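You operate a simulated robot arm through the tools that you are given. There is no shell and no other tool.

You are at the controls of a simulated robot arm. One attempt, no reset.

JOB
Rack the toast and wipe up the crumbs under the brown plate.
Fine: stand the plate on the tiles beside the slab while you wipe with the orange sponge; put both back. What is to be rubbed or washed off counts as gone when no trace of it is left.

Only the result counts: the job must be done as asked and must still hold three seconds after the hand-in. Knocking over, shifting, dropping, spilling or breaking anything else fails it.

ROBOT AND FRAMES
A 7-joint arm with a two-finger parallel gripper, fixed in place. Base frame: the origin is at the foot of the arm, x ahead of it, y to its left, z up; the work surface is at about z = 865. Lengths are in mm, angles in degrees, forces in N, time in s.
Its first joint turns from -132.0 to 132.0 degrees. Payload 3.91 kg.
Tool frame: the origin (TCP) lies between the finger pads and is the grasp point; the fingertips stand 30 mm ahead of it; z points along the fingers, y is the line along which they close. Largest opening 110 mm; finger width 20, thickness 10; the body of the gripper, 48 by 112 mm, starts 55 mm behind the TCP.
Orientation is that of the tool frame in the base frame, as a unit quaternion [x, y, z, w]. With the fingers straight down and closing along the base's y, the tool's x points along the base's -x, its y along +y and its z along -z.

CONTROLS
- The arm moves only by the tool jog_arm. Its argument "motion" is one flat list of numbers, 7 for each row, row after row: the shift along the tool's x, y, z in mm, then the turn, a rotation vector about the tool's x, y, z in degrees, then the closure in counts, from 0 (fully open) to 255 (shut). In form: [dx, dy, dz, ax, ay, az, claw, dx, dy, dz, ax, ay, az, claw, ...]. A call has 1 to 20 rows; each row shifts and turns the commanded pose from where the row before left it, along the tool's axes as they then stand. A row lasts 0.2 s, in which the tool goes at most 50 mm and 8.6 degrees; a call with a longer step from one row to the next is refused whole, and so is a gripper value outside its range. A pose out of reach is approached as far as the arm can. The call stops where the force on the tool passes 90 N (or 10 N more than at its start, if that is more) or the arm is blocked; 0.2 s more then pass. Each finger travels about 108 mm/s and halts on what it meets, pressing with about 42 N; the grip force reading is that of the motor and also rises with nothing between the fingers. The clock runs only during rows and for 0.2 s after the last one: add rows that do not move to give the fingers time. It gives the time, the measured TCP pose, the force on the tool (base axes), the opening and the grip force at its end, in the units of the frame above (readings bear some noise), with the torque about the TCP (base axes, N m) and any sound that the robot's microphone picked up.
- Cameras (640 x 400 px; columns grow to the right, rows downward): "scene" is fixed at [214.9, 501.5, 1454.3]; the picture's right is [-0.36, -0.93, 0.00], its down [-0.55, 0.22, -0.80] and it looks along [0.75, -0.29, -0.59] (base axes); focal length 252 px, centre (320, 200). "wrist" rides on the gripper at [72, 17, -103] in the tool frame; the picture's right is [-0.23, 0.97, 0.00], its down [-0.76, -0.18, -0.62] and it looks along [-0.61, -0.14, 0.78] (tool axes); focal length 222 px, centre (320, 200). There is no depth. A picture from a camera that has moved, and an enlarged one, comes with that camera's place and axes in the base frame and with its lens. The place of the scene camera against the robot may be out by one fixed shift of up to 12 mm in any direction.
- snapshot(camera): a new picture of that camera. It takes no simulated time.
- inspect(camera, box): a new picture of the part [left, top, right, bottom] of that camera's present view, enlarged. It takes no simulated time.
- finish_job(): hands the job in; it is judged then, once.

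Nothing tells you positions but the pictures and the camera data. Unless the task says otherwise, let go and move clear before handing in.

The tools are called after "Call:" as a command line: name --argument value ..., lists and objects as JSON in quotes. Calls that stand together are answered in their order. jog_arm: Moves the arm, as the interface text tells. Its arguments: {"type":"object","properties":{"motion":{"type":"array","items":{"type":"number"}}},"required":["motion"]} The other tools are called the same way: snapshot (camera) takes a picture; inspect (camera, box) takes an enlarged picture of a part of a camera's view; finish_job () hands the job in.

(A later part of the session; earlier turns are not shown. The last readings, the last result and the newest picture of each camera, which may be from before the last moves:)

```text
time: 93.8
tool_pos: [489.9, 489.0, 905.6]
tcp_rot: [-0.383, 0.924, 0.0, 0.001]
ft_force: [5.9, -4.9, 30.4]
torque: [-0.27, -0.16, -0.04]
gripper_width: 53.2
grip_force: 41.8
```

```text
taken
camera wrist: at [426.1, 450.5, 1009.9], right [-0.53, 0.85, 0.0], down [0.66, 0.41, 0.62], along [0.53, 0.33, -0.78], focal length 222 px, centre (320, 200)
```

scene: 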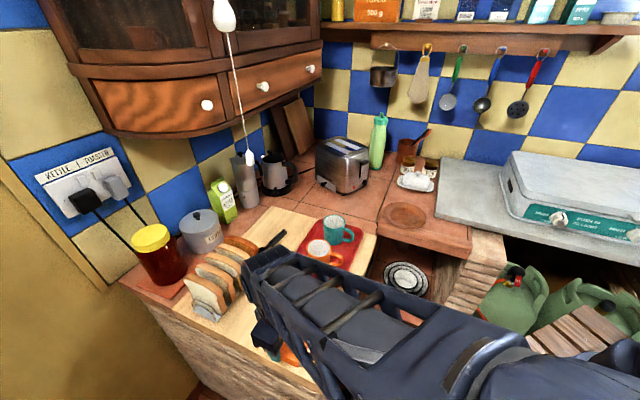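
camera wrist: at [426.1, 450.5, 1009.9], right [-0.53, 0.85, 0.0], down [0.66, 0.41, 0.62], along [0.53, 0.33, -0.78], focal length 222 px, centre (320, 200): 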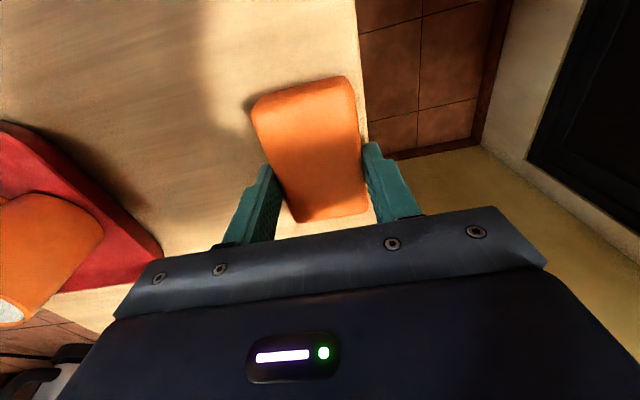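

Now I lift the sponge clear and check the whole patch for leftovers.

Call:
jog_arm --motion '[0, 0, -20, 0, 0, 0, 255, 0, 0, -40, 0, 0, 0, 255, 0, 0, -40, 0, 0, 0, 255, 0, 0, -40, 0, 0, 0, 255, 0, 0, -40, 0, 0, 0, 255, 0, -40, 0, 0, 0, 0, 255, 0, -40, 0, 0, 0, 0, 255, 0, -40, 0, 0, 0, 0, 255, 0, -40, 0, 0, 0, 0, 255, 0, -40, 0, 0, 0, 0, 255, 0, -40, 0, 0, 0, 0, 255, 0, 0, 0, 0, 0, 0, 255]'

Call:
snapshot --camera "scene"

Call:
inspect --camera "scene" --box '[250, 270, 350, 370]'

Call:
snapshot --camera "wrist"

```text
time: 96.4
tool_pos: [659.5, 320.9, 1086.0]
tcp_rot: [-0.382, 0.924, 0.0, 0.001]
ft_force: [-0.1, 0.6, -0.3]
torque: [0.01, -0.01, 0.01]
gripper_width: 53.4
grip_force: 42.6
```

```text
taken
```

scene: 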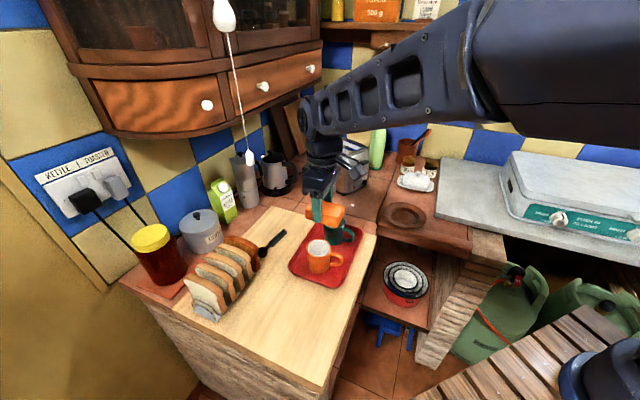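

```text
4.00 times, centred on (300, 320) of scene
camera zoom: at [214.9, 501.5, 1454.3], right [-0.36, -0.93, 0.0], down [-0.55, 0.22, -0.8], along [0.75, -0.29, -0.59], focal length 1008 px, centre (400, -280)
```

zoom: 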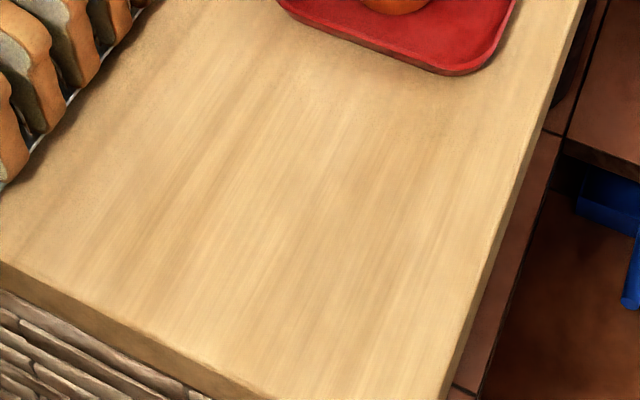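

```text
taken
camera wrist: at [595.6, 282.6, 1190.2], right [-0.53, 0.85, 0.0], down [0.66, 0.41, 0.62], along [0.53, 0.33, -0.78], focal length 222 px, centre (320, 200)
```

wrist: 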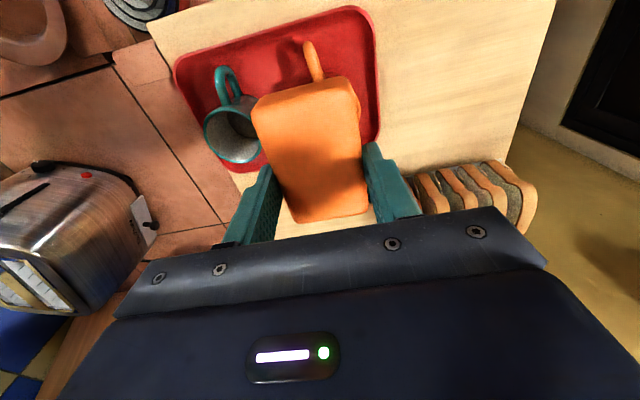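

The patch looks clean; I'll enlarge it more to make sure no faint speck remains.

Call:
inspect --camera "scene" --box '[270, 285, 330, 345]'

Call:
inspect --camera "scene" --box '[260, 310, 310, 360]'

Call:
inspect --camera "scene" --box '[295, 290, 345, 340]'

Call:
inspect --camera "scene" --box '[240, 270, 300, 330]'

```text
6.67 times, centred on (300, 315) of scene
camera zoom: at [214.9, 501.5, 1454.3], right [-0.36, -0.93, 0.0], down [-0.55, 0.22, -0.8], along [0.75, -0.29, -0.59], focal length 1679 px, centre (453, -567)
```

zoom: 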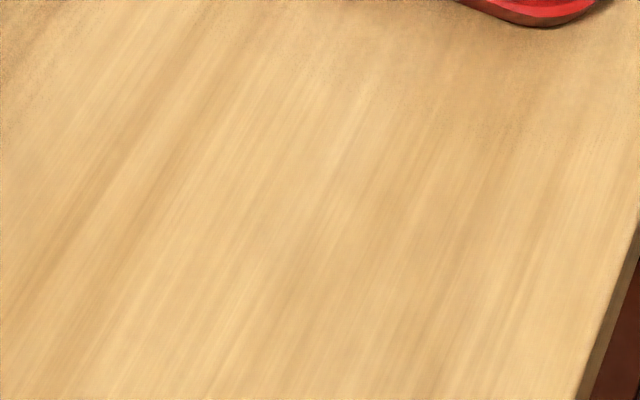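

```text
8.00 times, centred on (285, 335) of scene
camera zoom: at [214.9, 501.5, 1454.3], right [-0.36, -0.93, 0.0], down [-0.55, 0.22, -0.8], along [0.75, -0.29, -0.59], focal length 2015 px, centre (600, -880)
```

zoom: 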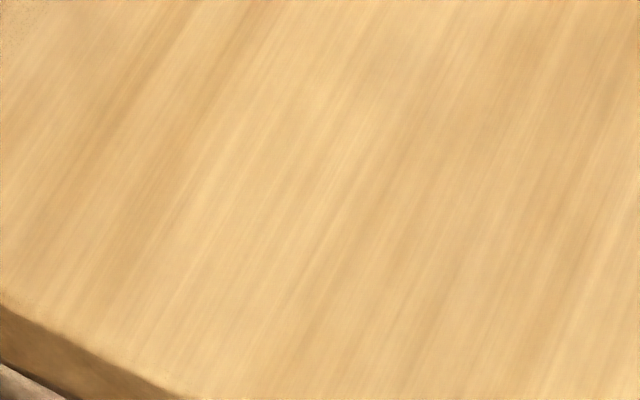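

```text
8.00 times, centred on (320, 315) of scene
camera zoom: at [214.9, 501.5, 1454.3], right [-0.36, -0.93, 0.0], down [-0.55, 0.22, -0.8], along [0.75, -0.29, -0.59], focal length 2015 px, centre (320, -720)
```

zoom: 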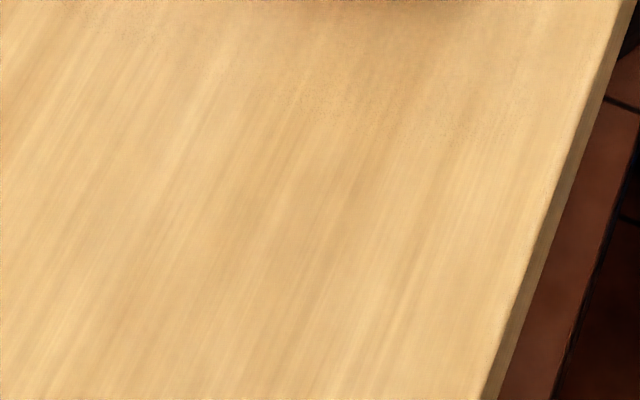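

```text
6.67 times, centred on (270, 300) of scene
camera zoom: at [214.9, 501.5, 1454.3], right [-0.36, -0.93, 0.0], down [-0.55, 0.22, -0.8], along [0.75, -0.29, -0.59], focal length 1679 px, centre (653, -467)
```

zoom: 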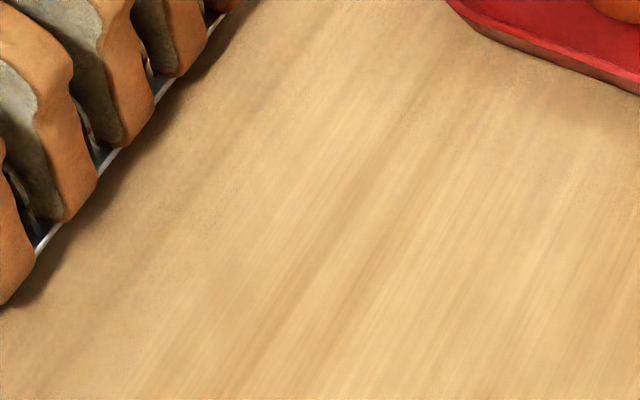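

No trace is left. Now I return the sponge to its original spot on the tiles (TCP about (825, 135), yaw 34°).

Call:
jog_arm --motion '[2.4, -41.5, 0, 0, 0, 0, 255, 2.4, -41.5, 0, 0, 0, 0, 255, 2.4, -41.5, 0, 0, 0, 0, 255, 2.4, -41.5, 0, 0, 0, 0, 255, 2.4, -41.5, 0, 0, 0, 0, 255, 2.4, -41.5, 0, 0, 0, 0, 255, 0, 0, 0, 0, 0, 5.6, 255, 0, 0, 0, 0, 0, 5.6, 255, 0, 0, 0, 0, 0, 0, 255]'

Call:
jog_arm --motion '[0, 0, 45, 0, 0, 0, 255, 0, 0, 45, 0, 0, 0, 255, 0, 0, 40, 0, 0, 0, 255, 0, 0, 0, 0, 0, 0, 255]'

Call:
inspect --camera "scene" --box '[310, 150, 420, 250]'

Call:
snapshot --camera "wrist"

```text
time: 98.4
tool_pos: [825.9, 133.6, 1084.4]
tcp_rot: [-0.291, 0.957, 0.0, 0.0]
ft_force: [0.5, 0.5, -0.3]
torque: [0.0, 0.01, -0.02]
gripper_width: 53.6
grip_force: 41.5
```

```text
time: 99.4
tool_pos: [826.1, 132.1, 956.6]
tcp_rot: [-0.291, 0.957, 0.0, 0.0]
ft_force: [-0.3, 0.2, 0.2]
torque: [0.01, 0.01, 0.03]
gripper_width: 53.6
grip_force: 41.6
```

```text
4.00 times, centred on (365, 200) of scene
camera zoom: at [214.9, 501.5, 1454.3], right [-0.36, -0.93, 0.0], down [-0.55, 0.22, -0.8], along [0.75, -0.29, -0.59], focal length 1008 px, centre (140, 200)
```

zoom: 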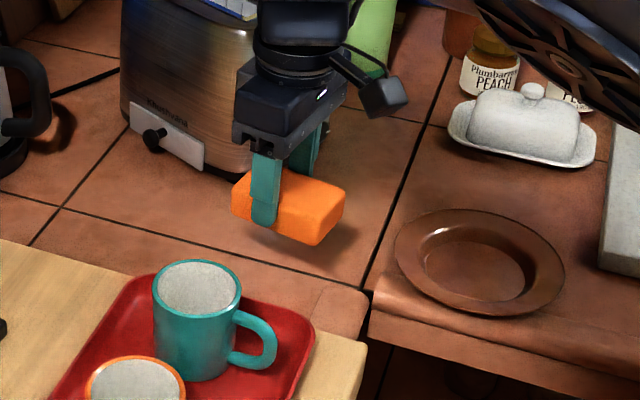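

```text
taken
camera wrist: at [755.4, 106.7, 1061.0], right [-0.35, 0.94, 0.0], down [0.73, 0.28, 0.62], along [0.58, 0.22, -0.78], focal length 222 px, centre (320, 200)
```

wrist: 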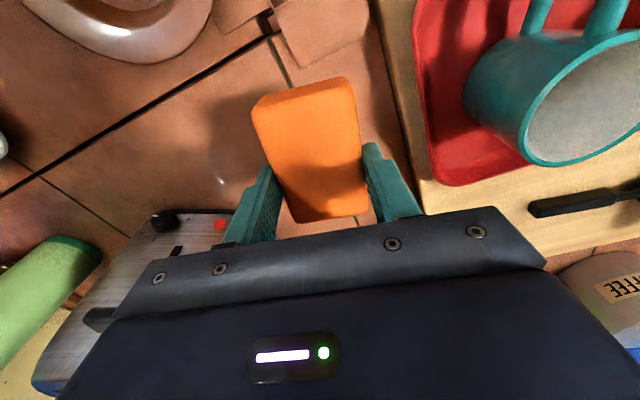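

Call:
jog_arm --motion '[0, 2, 30, 0, 0, 0, 255, 0, 0, 20, 0, 0, 0, 255, 0, 0, 8, 0, 0, 0, 255, 0, 0, 0, 0, 0, 0, 255]'

Call:
jog_arm --motion '[0, 0, 2, 0, 0, 0, 255, 0, 0, 0, 0, 0, 0, 255]'

Call:
jog_arm --motion '[0, 0, 1.5, 0, 0, 0, 255, 0, 0, 0, 0, 0, 0, 255]'

```text
time: 100.4
tool_pos: [824.0, 135.6, 900.7]
tcp_rot: [-0.29, 0.957, 0.0, 0.0]
ft_force: [0.5, -0.1, -0.3]
torque: [0.01, -0.02, -0.01]
gripper_width: 53.6
grip_force: 41.7
```

```text
time: 101.0
tool_pos: [825.2, 135.1, 898.5]
tcp_rot: [-0.291, 0.957, 0.0, -0.001]
ft_force: [0.9, -0.3, -0.8]
torque: [0.01, 0.0, -0.01]
gripper_width: 53.4
grip_force: 42.2
```

```text
time: 101.6
tool_pos: [824.6, 134.5, 895.2]
tcp_rot: [-0.291, 0.957, 0.001, 0.001]
ft_force: [0.0, 0.9, -0.2]
torque: [-0.02, -0.05, 0.01]
gripper_width: 53.5
grip_force: 42.1
```

Call:
jog_arm --motion '[0, 0, 1.5, 0, 0, 0, 255, 0, 0, 0, 0, 0, 0, 255]'

Call:
jog_arm --motion '[0, 0, 1.2, 0, 0, 0, 255, 0, 0, 0, 0, 0, 0, 255]'

```text
time: 102.2
tool_pos: [825.6, 135.5, 894.3]
tcp_rot: [-0.291, 0.957, 0.0, 0.0]
ft_force: [-0.3, 0.1, 0.2]
torque: [0.0, -0.02, -0.01]
gripper_width: 53.3
grip_force: 41.8
```

```text
time: 102.8
tool_pos: [825.1, 134.0, 892.6]
tcp_rot: [-0.291, 0.957, 0.0, 0.0]
ft_force: [-0.7, 0.2, 0.2]
torque: [0.02, 0.02, 0.01]
gripper_width: 53.1
grip_force: 42.4
```

Call:
jog_arm --motion '[0, 0, 1, 0, 0, 0, 255, 0, 0, 0, 0, 0, 0, 255]'

Call:
jog_arm --motion '[0, 0, 0.8, 0, 0, 0, 255, 0, 0, 0, 0, 0, 0, 255]'

```text
time: 103.4
tool_pos: [824.8, 135.4, 891.5]
tcp_rot: [-0.29, 0.957, -0.001, 0.0]
ft_force: [-0.2, -0.2, 0.4]
torque: [-0.03, 0.01, 0.01]
gripper_width: 53.4
grip_force: 42.3
```

```text
time: 104.0
tool_pos: [825.7, 134.1, 891.0]
tcp_rot: [-0.291, 0.957, 0.001, 0.001]
ft_force: [-2.2, 0.4, 12.5]
torque: [0.05, 0.1, 0.01]
gripper_width: 53.6
grip_force: 41.9
```

The sponge is down on the tiles. I release it and rise straight up.

Call:
jog_arm --motion '[0, 0, -0.4, 0, 0, 0, 255, 0, 0, 0, 0, 0, 0, 110, 0, 0, 0, 0, 0, 0, 80, 0, 0, 0, 0, 0, 0, 80, 0, 0, -20, 0, 0, 0, 80, 0, 0, -40, 0, 0, 0, 70, 0, 0, -40, 0, 0, 0, 50, 0, 0, -45, 0, 0, 0, 0, 0, 0, -45, 0, 0, 0, 0, 0, 0, 0, 0, 0, 0, 0]'

Call:
snapshot --camera "wrist"

Call:
inspect --camera "scene" --box '[310, 170, 420, 250]'

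Call:
snapshot --camera "scene"

```text
time: 106.2
tool_pos: [823.5, 135.1, 1081.3]
tcp_rot: [-0.291, 0.957, 0.0, 0.0]
ft_force: [-0.1, 0.2, -0.2]
torque: [-0.03, 0.01, -0.01]
gripper_width: 110.0
grip_force: 0.0
```

```text
taken
camera wrist: at [752.5, 109.8, 1185.2], right [-0.35, 0.94, 0.0], down [0.73, 0.28, 0.62], along [0.58, 0.22, -0.78], focal length 222 px, centre (320, 200)
```

wrist: 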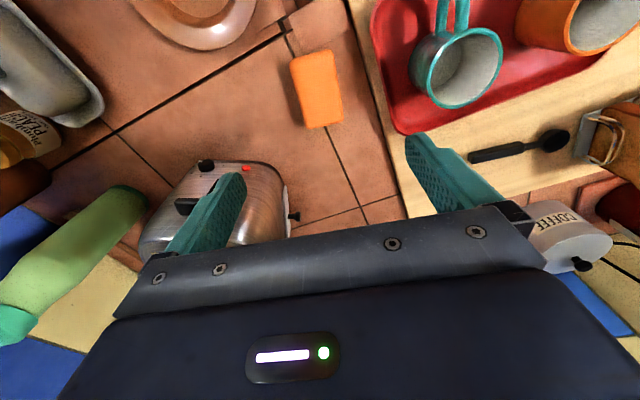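

```text
5.00 times, centred on (365, 210) of scene
camera zoom: at [214.9, 501.5, 1454.3], right [-0.36, -0.93, 0.0], down [-0.55, 0.22, -0.8], along [0.75, -0.29, -0.59], focal length 1260 px, centre (95, 150)
```

zoom: 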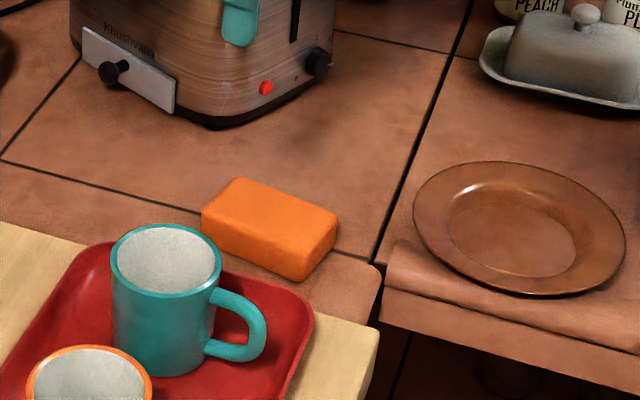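

```text
taken
```

scene: 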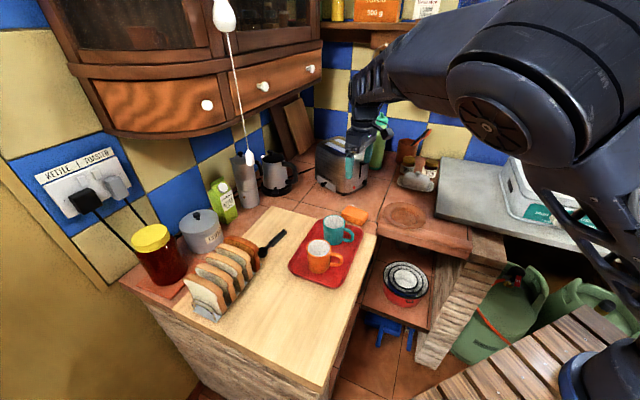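

Sponge is back where it was and the slab is clean. Now I go back for the plate: return to the same side-on pose in front of the counter edge.

Call:
jog_arm --motion '[0, 0, -20, 0, 0, 0, 0, 0, 0, 0, 0, 0, -5.65, 0, 0, 0, 0, 0, 0, -5.65, 0, 32.7, 17.1, -10.3, 0, 0, 0, 0, 32.7, 17.1, -10.3, 0, 0, 0, 0, 32.7, 17.1, -10.3, 0, 0, 0, 0, 32.7, 17.1, -10.3, 0, 0, 0, 0, 32.7, 17.1, -10.3, 0, 0, 0, 0, 0, 0, 0, 0, 0, 0, 0]'

Call:
jog_arm --motion '[0, 0, 0, 7.92, 0, 0, 0, 0, 0, 0, 7.92, 0, 0, 0, 0, 0, 0, 7.92, 0, 0, 0, 0, 0, 0, 7.92, 0, 0, 0, 0, 0, 0, 7.92, 0, 0, 0, 0, 0, 0, 7.92, 0, 0, 0, 0, 0, 0, 7.92, 0, 0, 0, 0, 0, 0, 7.92, 0, 0, 0, 0, 0, 0, 7.92, 0, 0, 0, 0, 0, 0, 0, 0, 0, 0]'

Call:
snapshot --camera "scene"

Call:
snapshot --camera "wrist"

```text
time: 108.2
tool_pos: [648.0, 79.1, 1149.5]
tcp_rot: [-0.384, 0.924, 0.0, 0.0]
ft_force: [0.2, -0.2, -0.5]
torque: [-0.01, -0.02, -0.01]
gripper_width: 110.0
grip_force: 0.0
```

```text
time: 110.4
tool_pos: [648.3, 78.6, 1151.1]
tcp_rot: [-0.312, 0.75, -0.539, 0.223]
ft_force: [-0.2, -0.4, -0.1]
torque: [-0.01, -0.02, 0.02]
gripper_width: 110.1
grip_force: 0.0
```

```text
taken
```

scene: 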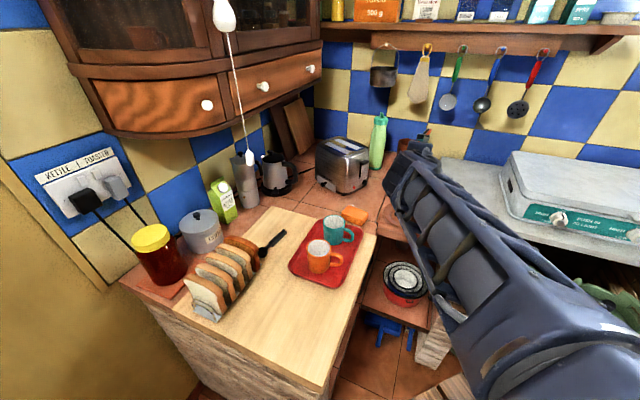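

```text
taken
camera wrist: at [523.5, 101.5, 1169.3], right [-0.06, 0.38, -0.92], down [0.16, 0.92, 0.37], along [0.99, -0.12, -0.12], focal length 222 px, centre (320, 200)
```

wrist: 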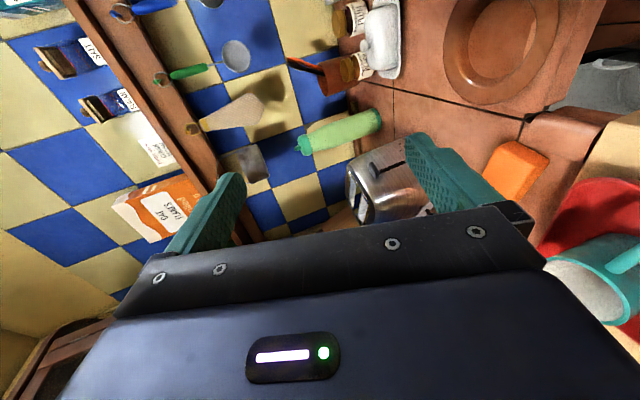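

Call:
jog_arm --motion '[0, 39.1, 13.2, 0, 0, 0, 80, 0, 39.1, 13.2, 0, 0, 0, 160, 0, 39.1, 13.2, 0, 0, 0, 220, 0, 39.1, 13.2, 0, 0, 0, 226, 0, 39.1, 13.2, 0, 0, 0, 226, 0, 39.1, 13.2, 0, 0, 0, 226, 0, 0, 0, 0, 0, 0, 226]'

Call:
snapshot --camera "wrist"

Call:
inspect --camera "wrist" --box '[240, 0, 440, 220]'

```text
time: 112.0
tool_pos: [649.1, 79.3, 904.4]
tcp_rot: [-0.311, 0.75, -0.538, 0.224]
ft_force: [0.1, -0.5, 0.7]
torque: [0.03, 0.03, 0.0]
gripper_width: 12.4
grip_force: 0.0
```

```text
taken
camera wrist: at [523.9, 102.1, 922.3], right [-0.06, 0.38, -0.92], down [0.16, 0.92, 0.37], along [0.99, -0.12, -0.12], focal length 222 px, centre (320, 200)
```

wrist: 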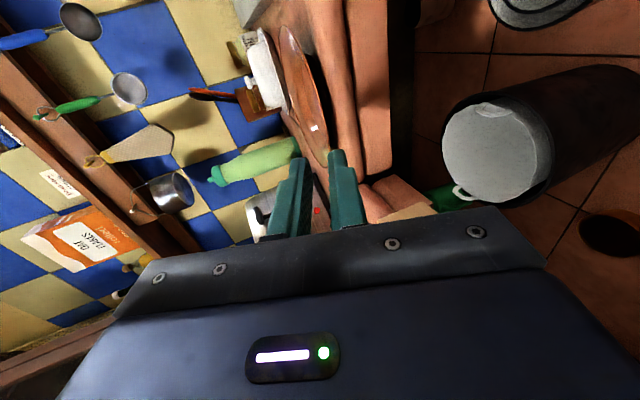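

```text
1.82 times, centred on (340, 110) of wrist
camera zoom: at [523.9, 102.1, 922.3], right [-0.06, 0.38, -0.92], down [0.16, 0.92, 0.37], along [0.99, -0.12, -0.12], focal length 404 px, centre (284, 364)
```

zoom: 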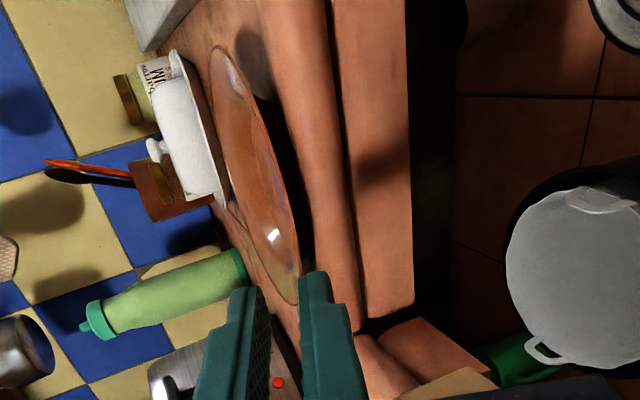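

Aligned close to the earlier line. I advance until the fingertips are just short of the rim and check the gap above and below it.

Call:
jog_arm --motion '[0, 0, 15, 0, 0, 0, 226, 0, 0, 15, 0, 0, 0, 226, 0, 0, 14, 0, 0, 0, 226, 0, 0, 0, 0, 0, 0, 226]'

Call:
inspect --camera "wrist" --box '[260, 80, 380, 220]'

Call:
inspect --camera "scene" --box '[370, 180, 450, 250]'

```text
time: 113.0
tool_pos: [677.3, 50.3, 890.7]
tcp_rot: [-0.312, 0.75, -0.538, 0.223]
ft_force: [0.0, 0.3, 0.7]
torque: [0.0, 0.04, 0.0]
gripper_width: 12.4
grip_force: 0.2
```

```text
2.86 times, centred on (320, 150) of wrist
camera zoom: at [552.7, 72.7, 908.1], right [-0.06, 0.38, -0.92], down [0.16, 0.92, 0.37], along [0.99, -0.12, -0.12], focal length 635 px, centre (320, 343)
```

zoom: 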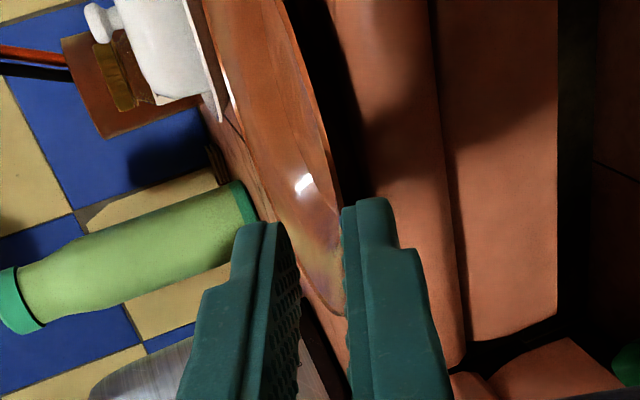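

```text
5.71 times, centred on (410, 215) of scene
camera zoom: at [214.9, 501.5, 1454.3], right [-0.36, -0.93, 0.0], down [-0.55, 0.22, -0.8], along [0.75, -0.29, -0.59], focal length 1439 px, centre (-194, 114)
```

zoom: 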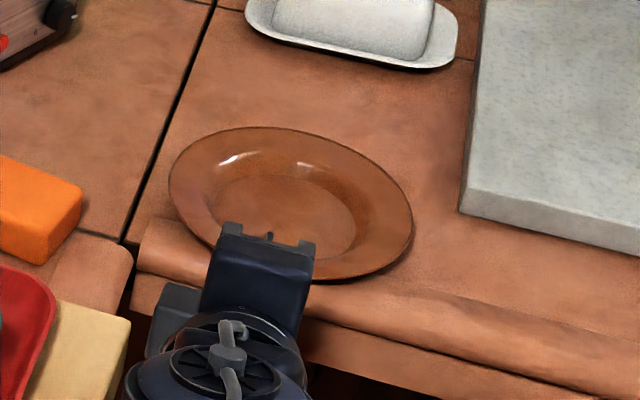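

The rim is nearly level with the lower finger's face, so I drop about 2.7 mm and set a 10 mm opening before going further.

Call:
jog_arm --motion '[0, 2.7, 0, 0, 0, 0, 232, 0, 0, 0, 0, 0, 0, 232]'

Call:
inspect --camera "wrist" --box '[280, 120, 370, 220]'

```text
time: 113.6
tool_pos: [677.1, 52.2, 887.1]
tcp_rot: [-0.312, 0.75, -0.539, 0.224]
ft_force: [-0.2, 0.0, 1.3]
torque: [-0.03, 0.0, 0.0]
gripper_width: 9.7
grip_force: 0.1
```

```text
4.00 times, centred on (325, 170) of wrist
camera zoom: at [552.3, 73.4, 905.6], right [-0.06, 0.38, -0.92], down [0.16, 0.92, 0.37], along [0.99, -0.12, -0.12], focal length 888 px, centre (300, 320)
```

zoom: 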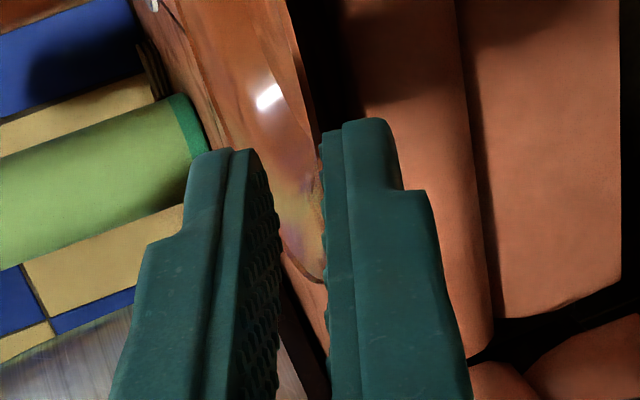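

Computed gaps: ~1.3 mm under the rim, ~5 mm above. I drop another 1.2 mm and slide in 28 mm along the finger axis.

Call:
jog_arm --motion '[0, 1.2, 0, 0, 0, 0, 232, 0, 0, 9, 0, 0, 0, 232, 0, 0, 7, 0, 0, 0, 232, 0, 0, 0, 0, 0, 0, 232]'

Call:
inspect --camera "wrist" --box '[280, 120, 370, 220]'

```text
time: 114.6
tool_pos: [687.3, 40.0, 881.7]
tcp_rot: [-0.311, 0.751, -0.538, 0.223]
ft_force: [-0.8, -0.4, -0.2]
torque: [-0.02, -0.01, -0.04]
gripper_width: 10.0
grip_force: 0.0
```

```text
4.00 times, centred on (325, 170) of wrist
camera zoom: at [562.5, 62.5, 898.8], right [-0.06, 0.38, -0.92], down [0.16, 0.92, 0.37], along [0.99, -0.12, -0.12], focal length 888 px, centre (300, 320)
```

zoom: 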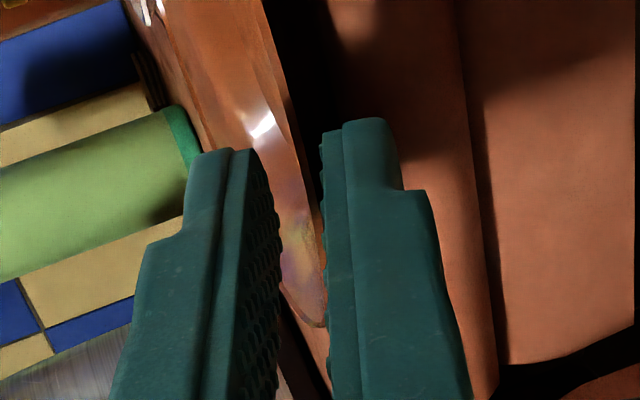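

The rim is now clearly centred between the fingers. I slide in the last 13 mm and close.

Call:
jog_arm --motion '[0, 0, 7, 0, 0, 0, 232, 0, 0, 6, 0, 0, 0, 232, 0, 0, 0, 0, 0, 0, 232]'

Call:
inspect --camera "wrist" --box '[280, 120, 370, 220]'

Call:
inspect --camera "scene" --box '[370, 180, 450, 250]'

```text
time: 115.4
tool_pos: [695.9, 31.3, 876.7]
tcp_rot: [-0.311, 0.751, -0.538, 0.224]
ft_force: [0.0, -0.6, 0.4]
torque: [0.0, -0.01, -0.05]
gripper_width: 9.8
grip_force: 0.0
```

```text
4.00 times, centred on (325, 170) of wrist
camera zoom: at [571.4, 53.8, 895.2], right [-0.06, 0.38, -0.92], down [0.16, 0.92, 0.37], along [0.99, -0.12, -0.12], focal length 888 px, centre (300, 320)
```

zoom: 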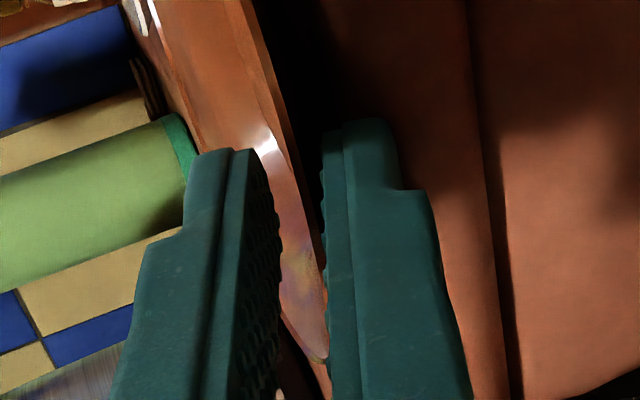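

```text
5.71 times, centred on (410, 215) of scene
camera zoom: at [214.9, 501.5, 1454.3], right [-0.36, -0.93, 0.0], down [-0.55, 0.22, -0.8], along [0.75, -0.29, -0.59], focal length 1439 px, centre (-194, 114)
```

zoom: 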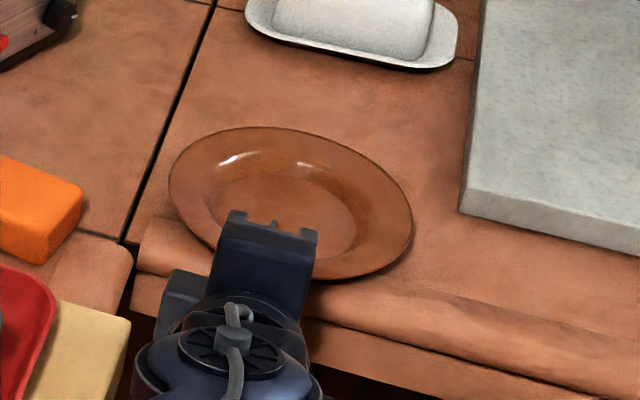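

Call:
jog_arm --motion '[0, 0, 0, 0, 0, 0, 242, 0, 0, 0, 0, 0, 0, 255, 0, 0, 0, 0, 0, 0, 255]'

Call:
inspect --camera "wrist" --box '[260, 20, 380, 220]'

```text
time: 116.2
tool_pos: [696.3, 31.9, 877.2]
tcp_rot: [-0.311, 0.75, -0.539, 0.224]
ft_force: [0.0, -0.4, -0.4]
torque: [0.21, 0.16, 0.01]
gripper_width: 3.6
grip_force: 42.1
```

```text
2.00 times, centred on (320, 120) of wrist
camera zoom: at [571.4, 53.9, 895.1], right [-0.06, 0.38, -0.92], down [0.16, 0.92, 0.37], along [0.99, -0.12, -0.12], focal length 444 px, centre (320, 360)
```

zoom: 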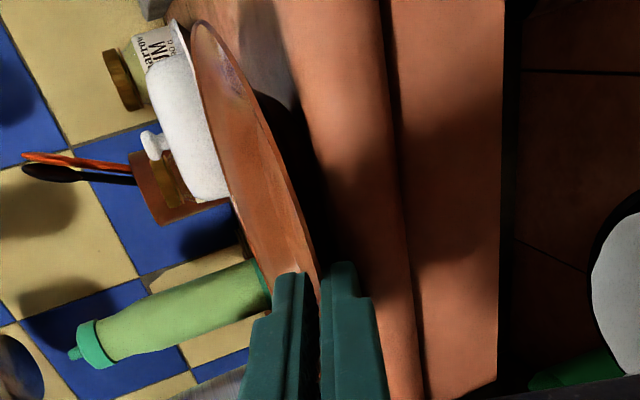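

Gripped. I lift it straight up.

Call:
jog_arm --motion '[0, -9.5, -3.2, 0, 0, 0, 255, 0, -19, -6.4, 0, 0, 0, 255, 0, -30, -10.1, 0, 0, 0, 255, 0, -36, -12.2, 0, 0, 0, 255, 0, -36, -12.2, 0, 0, 0, 255, 0, -36, -12.2, 0, 0, 0, 255, 0, -28, -9.5, 0, 0, 0, 255, 0, 0, 0, 0, 0, 0, 255]'

Call:
snapshot --camera "wrist"

Call:
snapshot --camera "scene"

```text
time: 118.0
tool_pos: [695.9, 30.3, 1081.1]
tcp_rot: [-0.311, 0.75, -0.539, 0.224]
ft_force: [-0.4, 0.7, -2.4]
torque: [0.15, 0.17, -0.01]
gripper_width: 3.8
grip_force: 42.5
```

```text
taken
camera wrist: at [570.8, 53.2, 1099.1], right [-0.06, 0.38, -0.92], down [0.16, 0.92, 0.37], along [0.99, -0.12, -0.12], focal length 222 px, centre (320, 200)
```

wrist: 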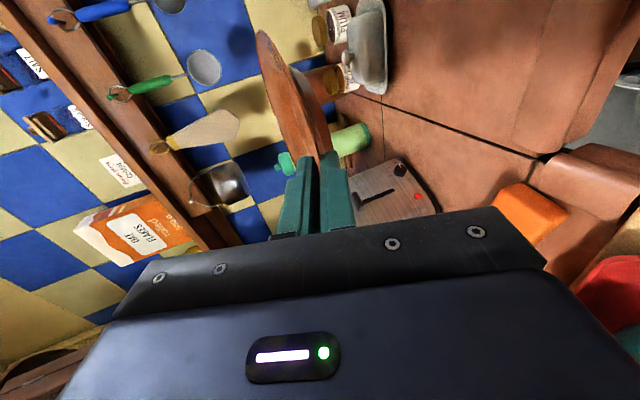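

```text
taken
```

scene: 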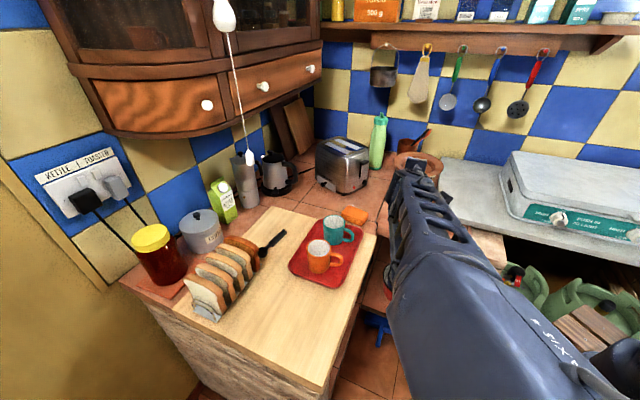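

The plate is up, far side ~3° low. I level it and carry it back along the same route, halfway first.

Call:
jog_arm --motion '[0, 0, 0, 2.9, 0, 0, 255, -9.68, 8.11, -28.69, 0, 0, 0, 255, -9.68, 8.11, -28.69, 0, 0, 0, 255, -9.68, 8.11, -28.69, 0, 0, 0, 255, -9.68, 8.11, -28.69, 0, 0, 0, 255, -9.68, 8.11, -28.69, 0, 0, 0, 255, -9.68, 8.11, -28.69, 0, 0, 0, 255, -9.68, 8.11, -28.69, 0, 0, 0, 255, -9.68, 8.11, -28.69, 0, 0, 0, 255, -9.68, 8.11, -28.69, 0, 0, 0, 255, 0, 0, 0, 0, 0, 0, 255]'

Call:
snapshot --camera "scene"

```text
time: 120.4
tool_pos: [568.2, 285.1, 1080.7]
tcp_rot: [-0.306, 0.736, -0.557, 0.232]
ft_force: [0.5, -0.1, -2.4]
torque: [0.17, 0.14, 0.04]
gripper_width: 3.6
grip_force: 41.6
```

```text
taken
```

scene: 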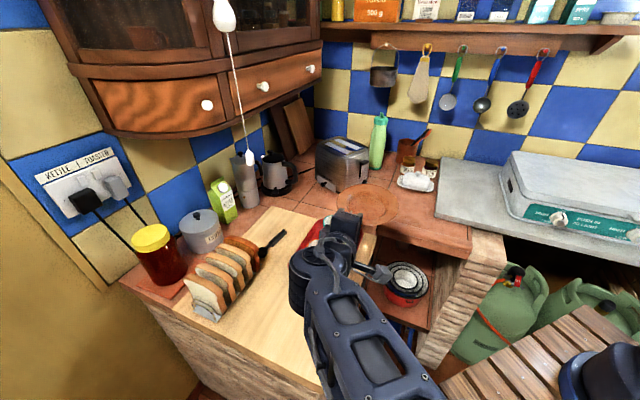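

Call:
jog_arm --motion '[-9.68, 8.11, -28.69, 0, 0, 0, 255, -9.68, 8.11, -28.69, 0, 0, 0, 255, -9.68, 8.11, -28.69, 0, 0, 0, 255, -9.68, 8.11, -28.69, 0, 0, 0, 255, -9.68, 8.11, -28.69, 0, 0, 0, 255, -9.68, 8.11, -28.69, 0, 0, 0, 255, -9.68, 8.11, -28.69, 0, 0, 0, 255, -9.68, 8.11, -28.69, 0, 0, 0, 255, 0, 0, 0, 0, 0, 0, 255]'

Call:
snapshot --camera "scene"

Call:
snapshot --camera "wrist"

```text
time: 122.4
tool_pos: [453.0, 504.0, 1082.3]
tcp_rot: [-0.306, 0.737, -0.557, 0.232]
ft_force: [0.7, 0.9, -2.5]
torque: [0.16, 0.15, 0.01]
gripper_width: 3.3
grip_force: 42.1
```

```text
taken
```

scene: 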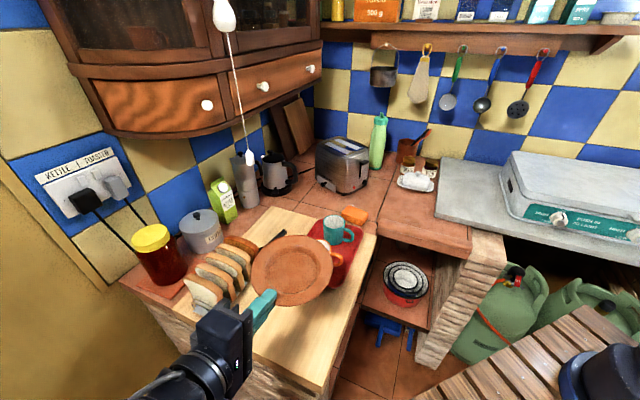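

```text
taken
camera wrist: at [327.1, 527.6, 1094.9], right [-0.03, 0.35, -0.94], down [0.15, 0.93, 0.34], along [0.99, -0.13, -0.08], focal length 222 px, centre (320, 200)
```

wrist: 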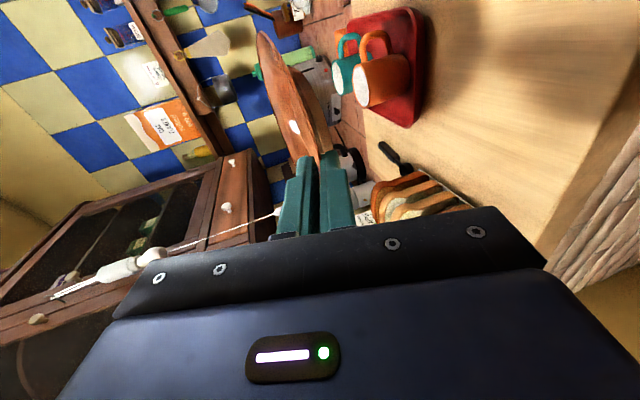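

The slab is clean from this angle too. The plate is right above its original place; I lower it to just above the slab.

Call:
jog_arm --motion '[-1, 34, 9.6, 0, 0, 0, 255, 0, 34, 9.6, 0, 0, 0, 255, 0, 34, 9.6, 0, 0, 0, 255, 0, 34, 9.6, 0, 0, 0, 255, 0, 30, 8.5, 0, 0, 0, 255, 0, 0, 0, 0, 0, 0, 255]'

Call:
inspect --camera "scene" --box '[230, 270, 370, 390]'

Call:
inspect --camera "wrist" --box '[240, 0, 440, 220]'

```text
time: 123.8
tool_pos: [452.8, 507.8, 908.8]
tcp_rot: [-0.305, 0.737, -0.557, 0.232]
ft_force: [-0.8, 0.2, -2.3]
torque: [0.15, 0.14, -0.02]
gripper_width: 3.3
grip_force: 42.3
```

```text
3.33 times, centred on (300, 330) of scene
camera zoom: at [214.9, 501.5, 1454.3], right [-0.36, -0.93, 0.0], down [-0.55, 0.22, -0.8], along [0.75, -0.29, -0.59], focal length 840 px, centre (387, -233)
```

zoom: 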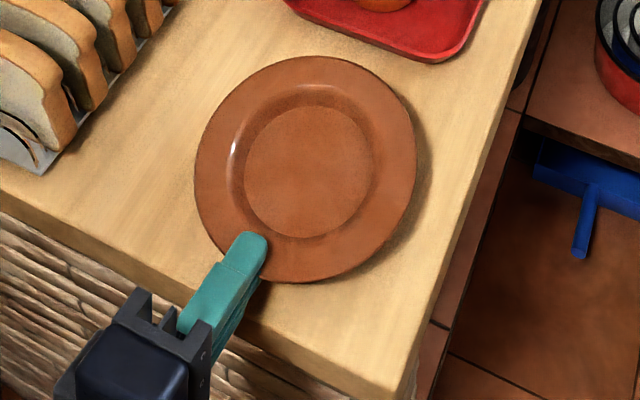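

```text
1.82 times, centred on (340, 110) of wrist
camera zoom: at [327.5, 530.3, 921.9], right [-0.03, 0.35, -0.94], down [0.15, 0.93, 0.34], along [0.99, -0.13, -0.08], focal length 404 px, centre (284, 364)
```

zoom: 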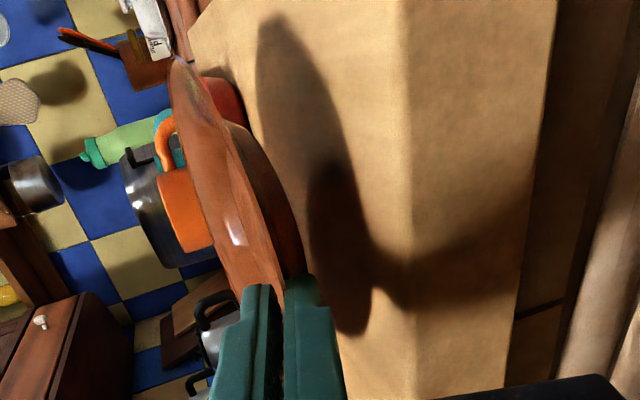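

Call:
jog_arm --motion '[0, 4.8, 1.36, 0, 0, 0, 255, 0, 4.8, 1.36, 0, 0, 0, 255, 0, 0, 0, 0, 0, 0, 255]'

Call:
jog_arm --motion '[0, 1.9, 0.54, 0, 0, 0, 255, 0, 1.9, 0.54, 0, 0, 0, 255]'

Call:
jog_arm --motion '[0, 1.4, 0.4, 0, 0, 0, 255]'

Call:
jog_arm --motion '[0, 1.4, 0.4, 0, 0, 0, 255]'

```text
time: 124.6
tool_pos: [452.9, 506.4, 900.5]
tcp_rot: [-0.306, 0.737, -0.556, 0.231]
ft_force: [0.4, 0.0, -1.6]
torque: [0.13, 0.18, -0.03]
gripper_width: 3.2
grip_force: 41.6
```

```text
time: 125.2
tool_pos: [454.3, 506.7, 896.5]
tcp_rot: [-0.306, 0.737, -0.557, 0.231]
ft_force: [0.7, -0.7, -2.3]
torque: [0.15, 0.14, 0.01]
gripper_width: 3.5
grip_force: 42.3
```

```text
time: 125.6
tool_pos: [453.5, 506.7, 894.8]
tcp_rot: [-0.306, 0.737, -0.557, 0.231]
ft_force: [-0.5, -0.5, -1.9]
torque: [0.15, 0.18, -0.03]
gripper_width: 3.5
grip_force: 42.2
```

```text
time: 126.0
tool_pos: [454.3, 505.8, 893.9]
tcp_rot: [-0.306, 0.737, -0.557, 0.232]
ft_force: [0.8, -0.4, -2.2]
torque: [0.17, 0.14, 0.01]
gripper_width: 3.3
grip_force: 42.0
```

Call:
jog_arm --motion '[0, 1.4, 0.4, 0, 0, 0, 255]'

Call:
jog_arm --motion '[0, 1.2, 0.34, 0, 0, 0, 255]'

```text
time: 126.4
tool_pos: [453.9, 506.2, 892.3]
tcp_rot: [-0.306, 0.737, -0.557, 0.231]
ft_force: [0.4, 0.3, -2.6]
torque: [0.18, 0.16, 0.01]
gripper_width: 3.4
grip_force: 41.7
```

```text
time: 126.8
tool_pos: [452.9, 505.9, 890.9]
tcp_rot: [-0.307, 0.736, -0.557, 0.232]
ft_force: [0.5, -0.4, -3.7]
torque: [0.15, 0.15, 0.0]
gripper_width: 3.5
grip_force: 42.0
```

Call:
jog_arm --motion '[0, 1.2, 0.34, 0, 0, 0, 255]'

Call:
jog_arm --motion '[0, 1, 0.28, 0, 0, 0, 255]'

Call:
inspect --camera "wrist" --box '[260, 20, 380, 220]'

```text
time: 127.2
tool_pos: [454.4, 505.3, 888.8]
tcp_rot: [-0.306, 0.737, -0.557, 0.231]
ft_force: [-0.5, -0.2, -3.1]
torque: [0.18, 0.14, -0.02]
gripper_width: 3.5
grip_force: 42.0
```

```text
time: 127.6
tool_pos: [453.8, 505.5, 889.3]
tcp_rot: [-0.306, 0.737, -0.557, 0.231]
ft_force: [-1.8, -0.2, 0.7]
torque: [0.04, 0.06, -0.06]
gripper_width: 3.4
grip_force: 42.2
```

```text
2.00 times, centred on (320, 120) of wrist
camera zoom: at [328.5, 529.6, 901.7], right [-0.03, 0.35, -0.94], down [0.15, 0.93, 0.34], along [0.99, -0.13, -0.08], focal length 444 px, centre (320, 360)
```

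zoom: 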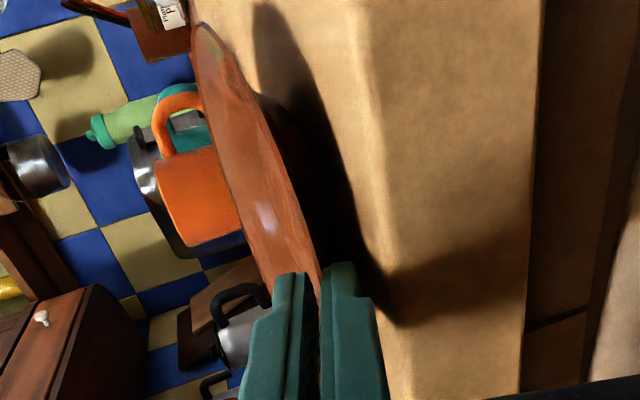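

Light contact on the slab. I pitch down about 1.2° while easing up 1 mm so the foot settles evenly, then check.

Call:
jog_arm --motion '[0, -0.7, -0.2, -1.2, 0, 0, 255, 0, 0, 0, 0, 0, 0, 255]'

```text
time: 128.2
tool_pos: [453.6, 507.5, 888.3]
tcp_rot: [-0.308, 0.743, -0.55, 0.227]
ft_force: [1.7, 0.3, 5.3]
torque: [-0.11, -0.12, 0.03]
gripper_width: 3.3
grip_force: 41.5
```

Call:
jog_arm --motion '[0, -0.4, -0.12, 0, 0, 0, 243, 0, -0.76, -0.23, 0, 0, 0, 239, 0, -0.76, -0.23, 0, 0, 0, 235, 0, -0.5, -0.15, 0, 0, 0, 231, 0, 0, 0, 0, 0, 0, 231]'

Call:
inspect --camera "wrist" --box '[280, 100, 370, 220]'

Call:
inspect --camera "scene" --box '[230, 270, 370, 390]'

```text
time: 129.4
tool_pos: [453.7, 505.4, 893.3]
tcp_rot: [-0.308, 0.743, -0.549, 0.228]
ft_force: [0.6, -0.3, -1.0]
torque: [-0.01, -0.02, 0.0]
gripper_width: 10.2
grip_force: 0.0
```

```text
3.33 times, centred on (325, 160) of wrist
camera zoom: at [328.7, 529.2, 906.9], right [-0.04, 0.36, -0.93], down [0.15, 0.92, 0.35], along [0.99, -0.13, -0.09], focal length 740 px, centre (303, 333)
```

zoom: 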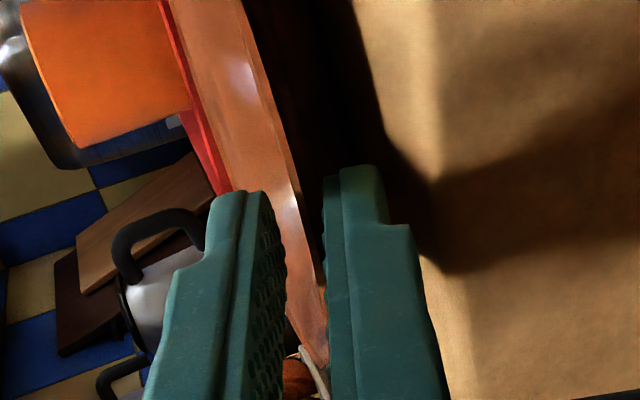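

```text
3.33 times, centred on (300, 330) of scene
camera zoom: at [214.9, 501.5, 1454.3], right [-0.36, -0.93, 0.0], down [-0.55, 0.22, -0.8], along [0.75, -0.29, -0.59], focal length 840 px, centre (387, -233)
```

zoom: 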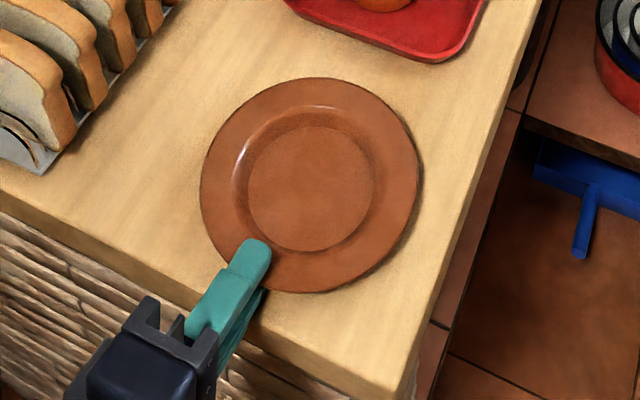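

The plate rests flat at its original spot. I withdraw along the finger axis and then rise away.

Call:
jog_arm --motion '[0, 0, -6, 0, 0, 0, 231, 0, 0, -8, 0, 0, 0, 231, 0, 0, -12, 0, 0, 0, 231, 0, 0, -20, 0, 0, 0, 231, 0, 0, -30, 0, 0, 0, 231, 0, -30, -9, 0, 0, 0, 200, 0, -40, -12, 0, 0, 0, 150, 0, -40, -12, 0, 0, 0, 100, 0, -40, -12, 0, 0, 0, 50, 0, 0, 0, 0, 0, 0, 0]'

Call:
inspect --camera "scene" --box '[230, 270, 370, 390]'

Call:
snapshot --camera "scene"

```text
time: 131.6
tool_pos: [401.2, 558.3, 1071.7]
tcp_rot: [-0.308, 0.743, -0.549, 0.228]
ft_force: [-0.4, 0.1, -0.6]
torque: [-0.03, 0.0, -0.02]
gripper_width: 109.9
grip_force: 0.0
```

```text
3.33 times, centred on (300, 330) of scene
camera zoom: at [214.9, 501.5, 1454.3], right [-0.36, -0.93, 0.0], down [-0.55, 0.22, -0.8], along [0.75, -0.29, -0.59], focal length 840 px, centre (387, -233)
```

zoom: 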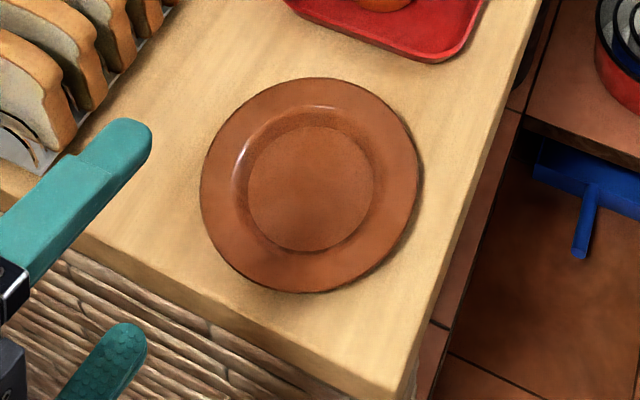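

```text
taken
```

scene: 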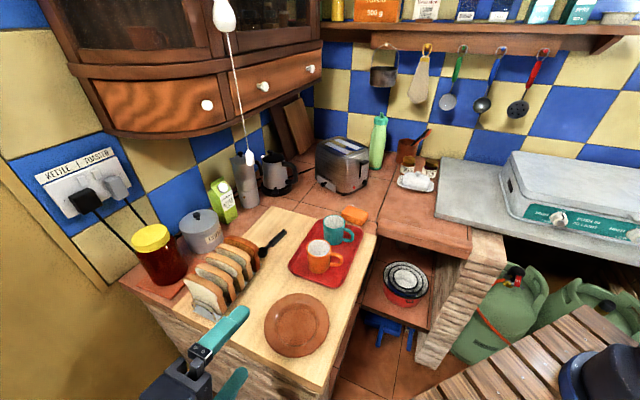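

Plate, sponge, mugs, scoop and rack all look in place. I raise the hand a bit further clear and do a final close check.

Call:
jog_arm --motion '[0, -40, -12, 0, 0, 0, 0, 0, -40, -12, 0, 0, 0, 0, 0, 0, 0, 0, 0, 0, 0]'

Call:
inspect --camera "scene" --box '[160, 220, 320, 320]'

Call:
inspect --camera "scene" --box '[230, 270, 390, 370]'

Call:
inspect --camera "scene" --box '[280, 110, 440, 240]'

Call:
snapshot --camera "wrist"

```text
time: 132.4
tool_pos: [402.4, 558.8, 1155.2]
tcp_rot: [-0.308, 0.742, -0.549, 0.229]
ft_force: [-0.3, -0.4, 0.3]
torque: [0.02, -0.01, 0.03]
gripper_width: 109.9
grip_force: 0.1
```

```text
4.00 times, centred on (240, 270) of scene
camera zoom: at [214.9, 501.5, 1454.3], right [-0.36, -0.93, 0.0], down [-0.55, 0.22, -0.8], along [0.75, -0.29, -0.59], focal length 1008 px, centre (640, -80)
```

zoom: 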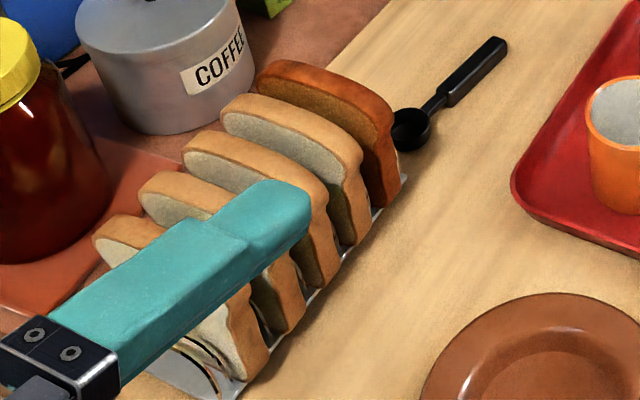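

```text
4.00 times, centred on (310, 320) of scene
camera zoom: at [214.9, 501.5, 1454.3], right [-0.36, -0.93, 0.0], down [-0.55, 0.22, -0.8], along [0.75, -0.29, -0.59], focal length 1008 px, centre (360, -280)
```

zoom: 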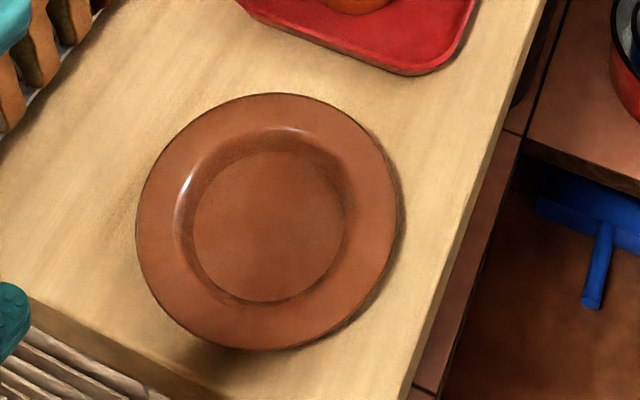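

```text
3.08 times, centred on (360, 175) of scene
camera zoom: at [214.9, 501.5, 1454.3], right [-0.36, -0.93, 0.0], down [-0.55, 0.22, -0.8], along [0.75, -0.29, -0.59], focal length 775 px, centre (197, 277)
```

zoom: 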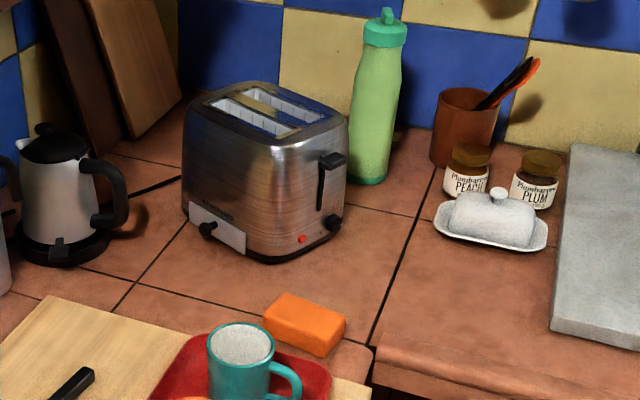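

```text
taken
camera wrist: at [276.8, 581.0, 1170.1], right [-0.04, 0.36, -0.93], down [0.15, 0.92, 0.35], along [0.99, -0.13, -0.09], focal length 222 px, centre (320, 200)
```

wrist: 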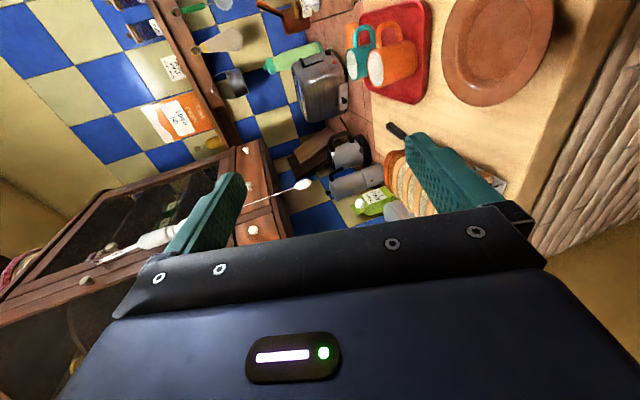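

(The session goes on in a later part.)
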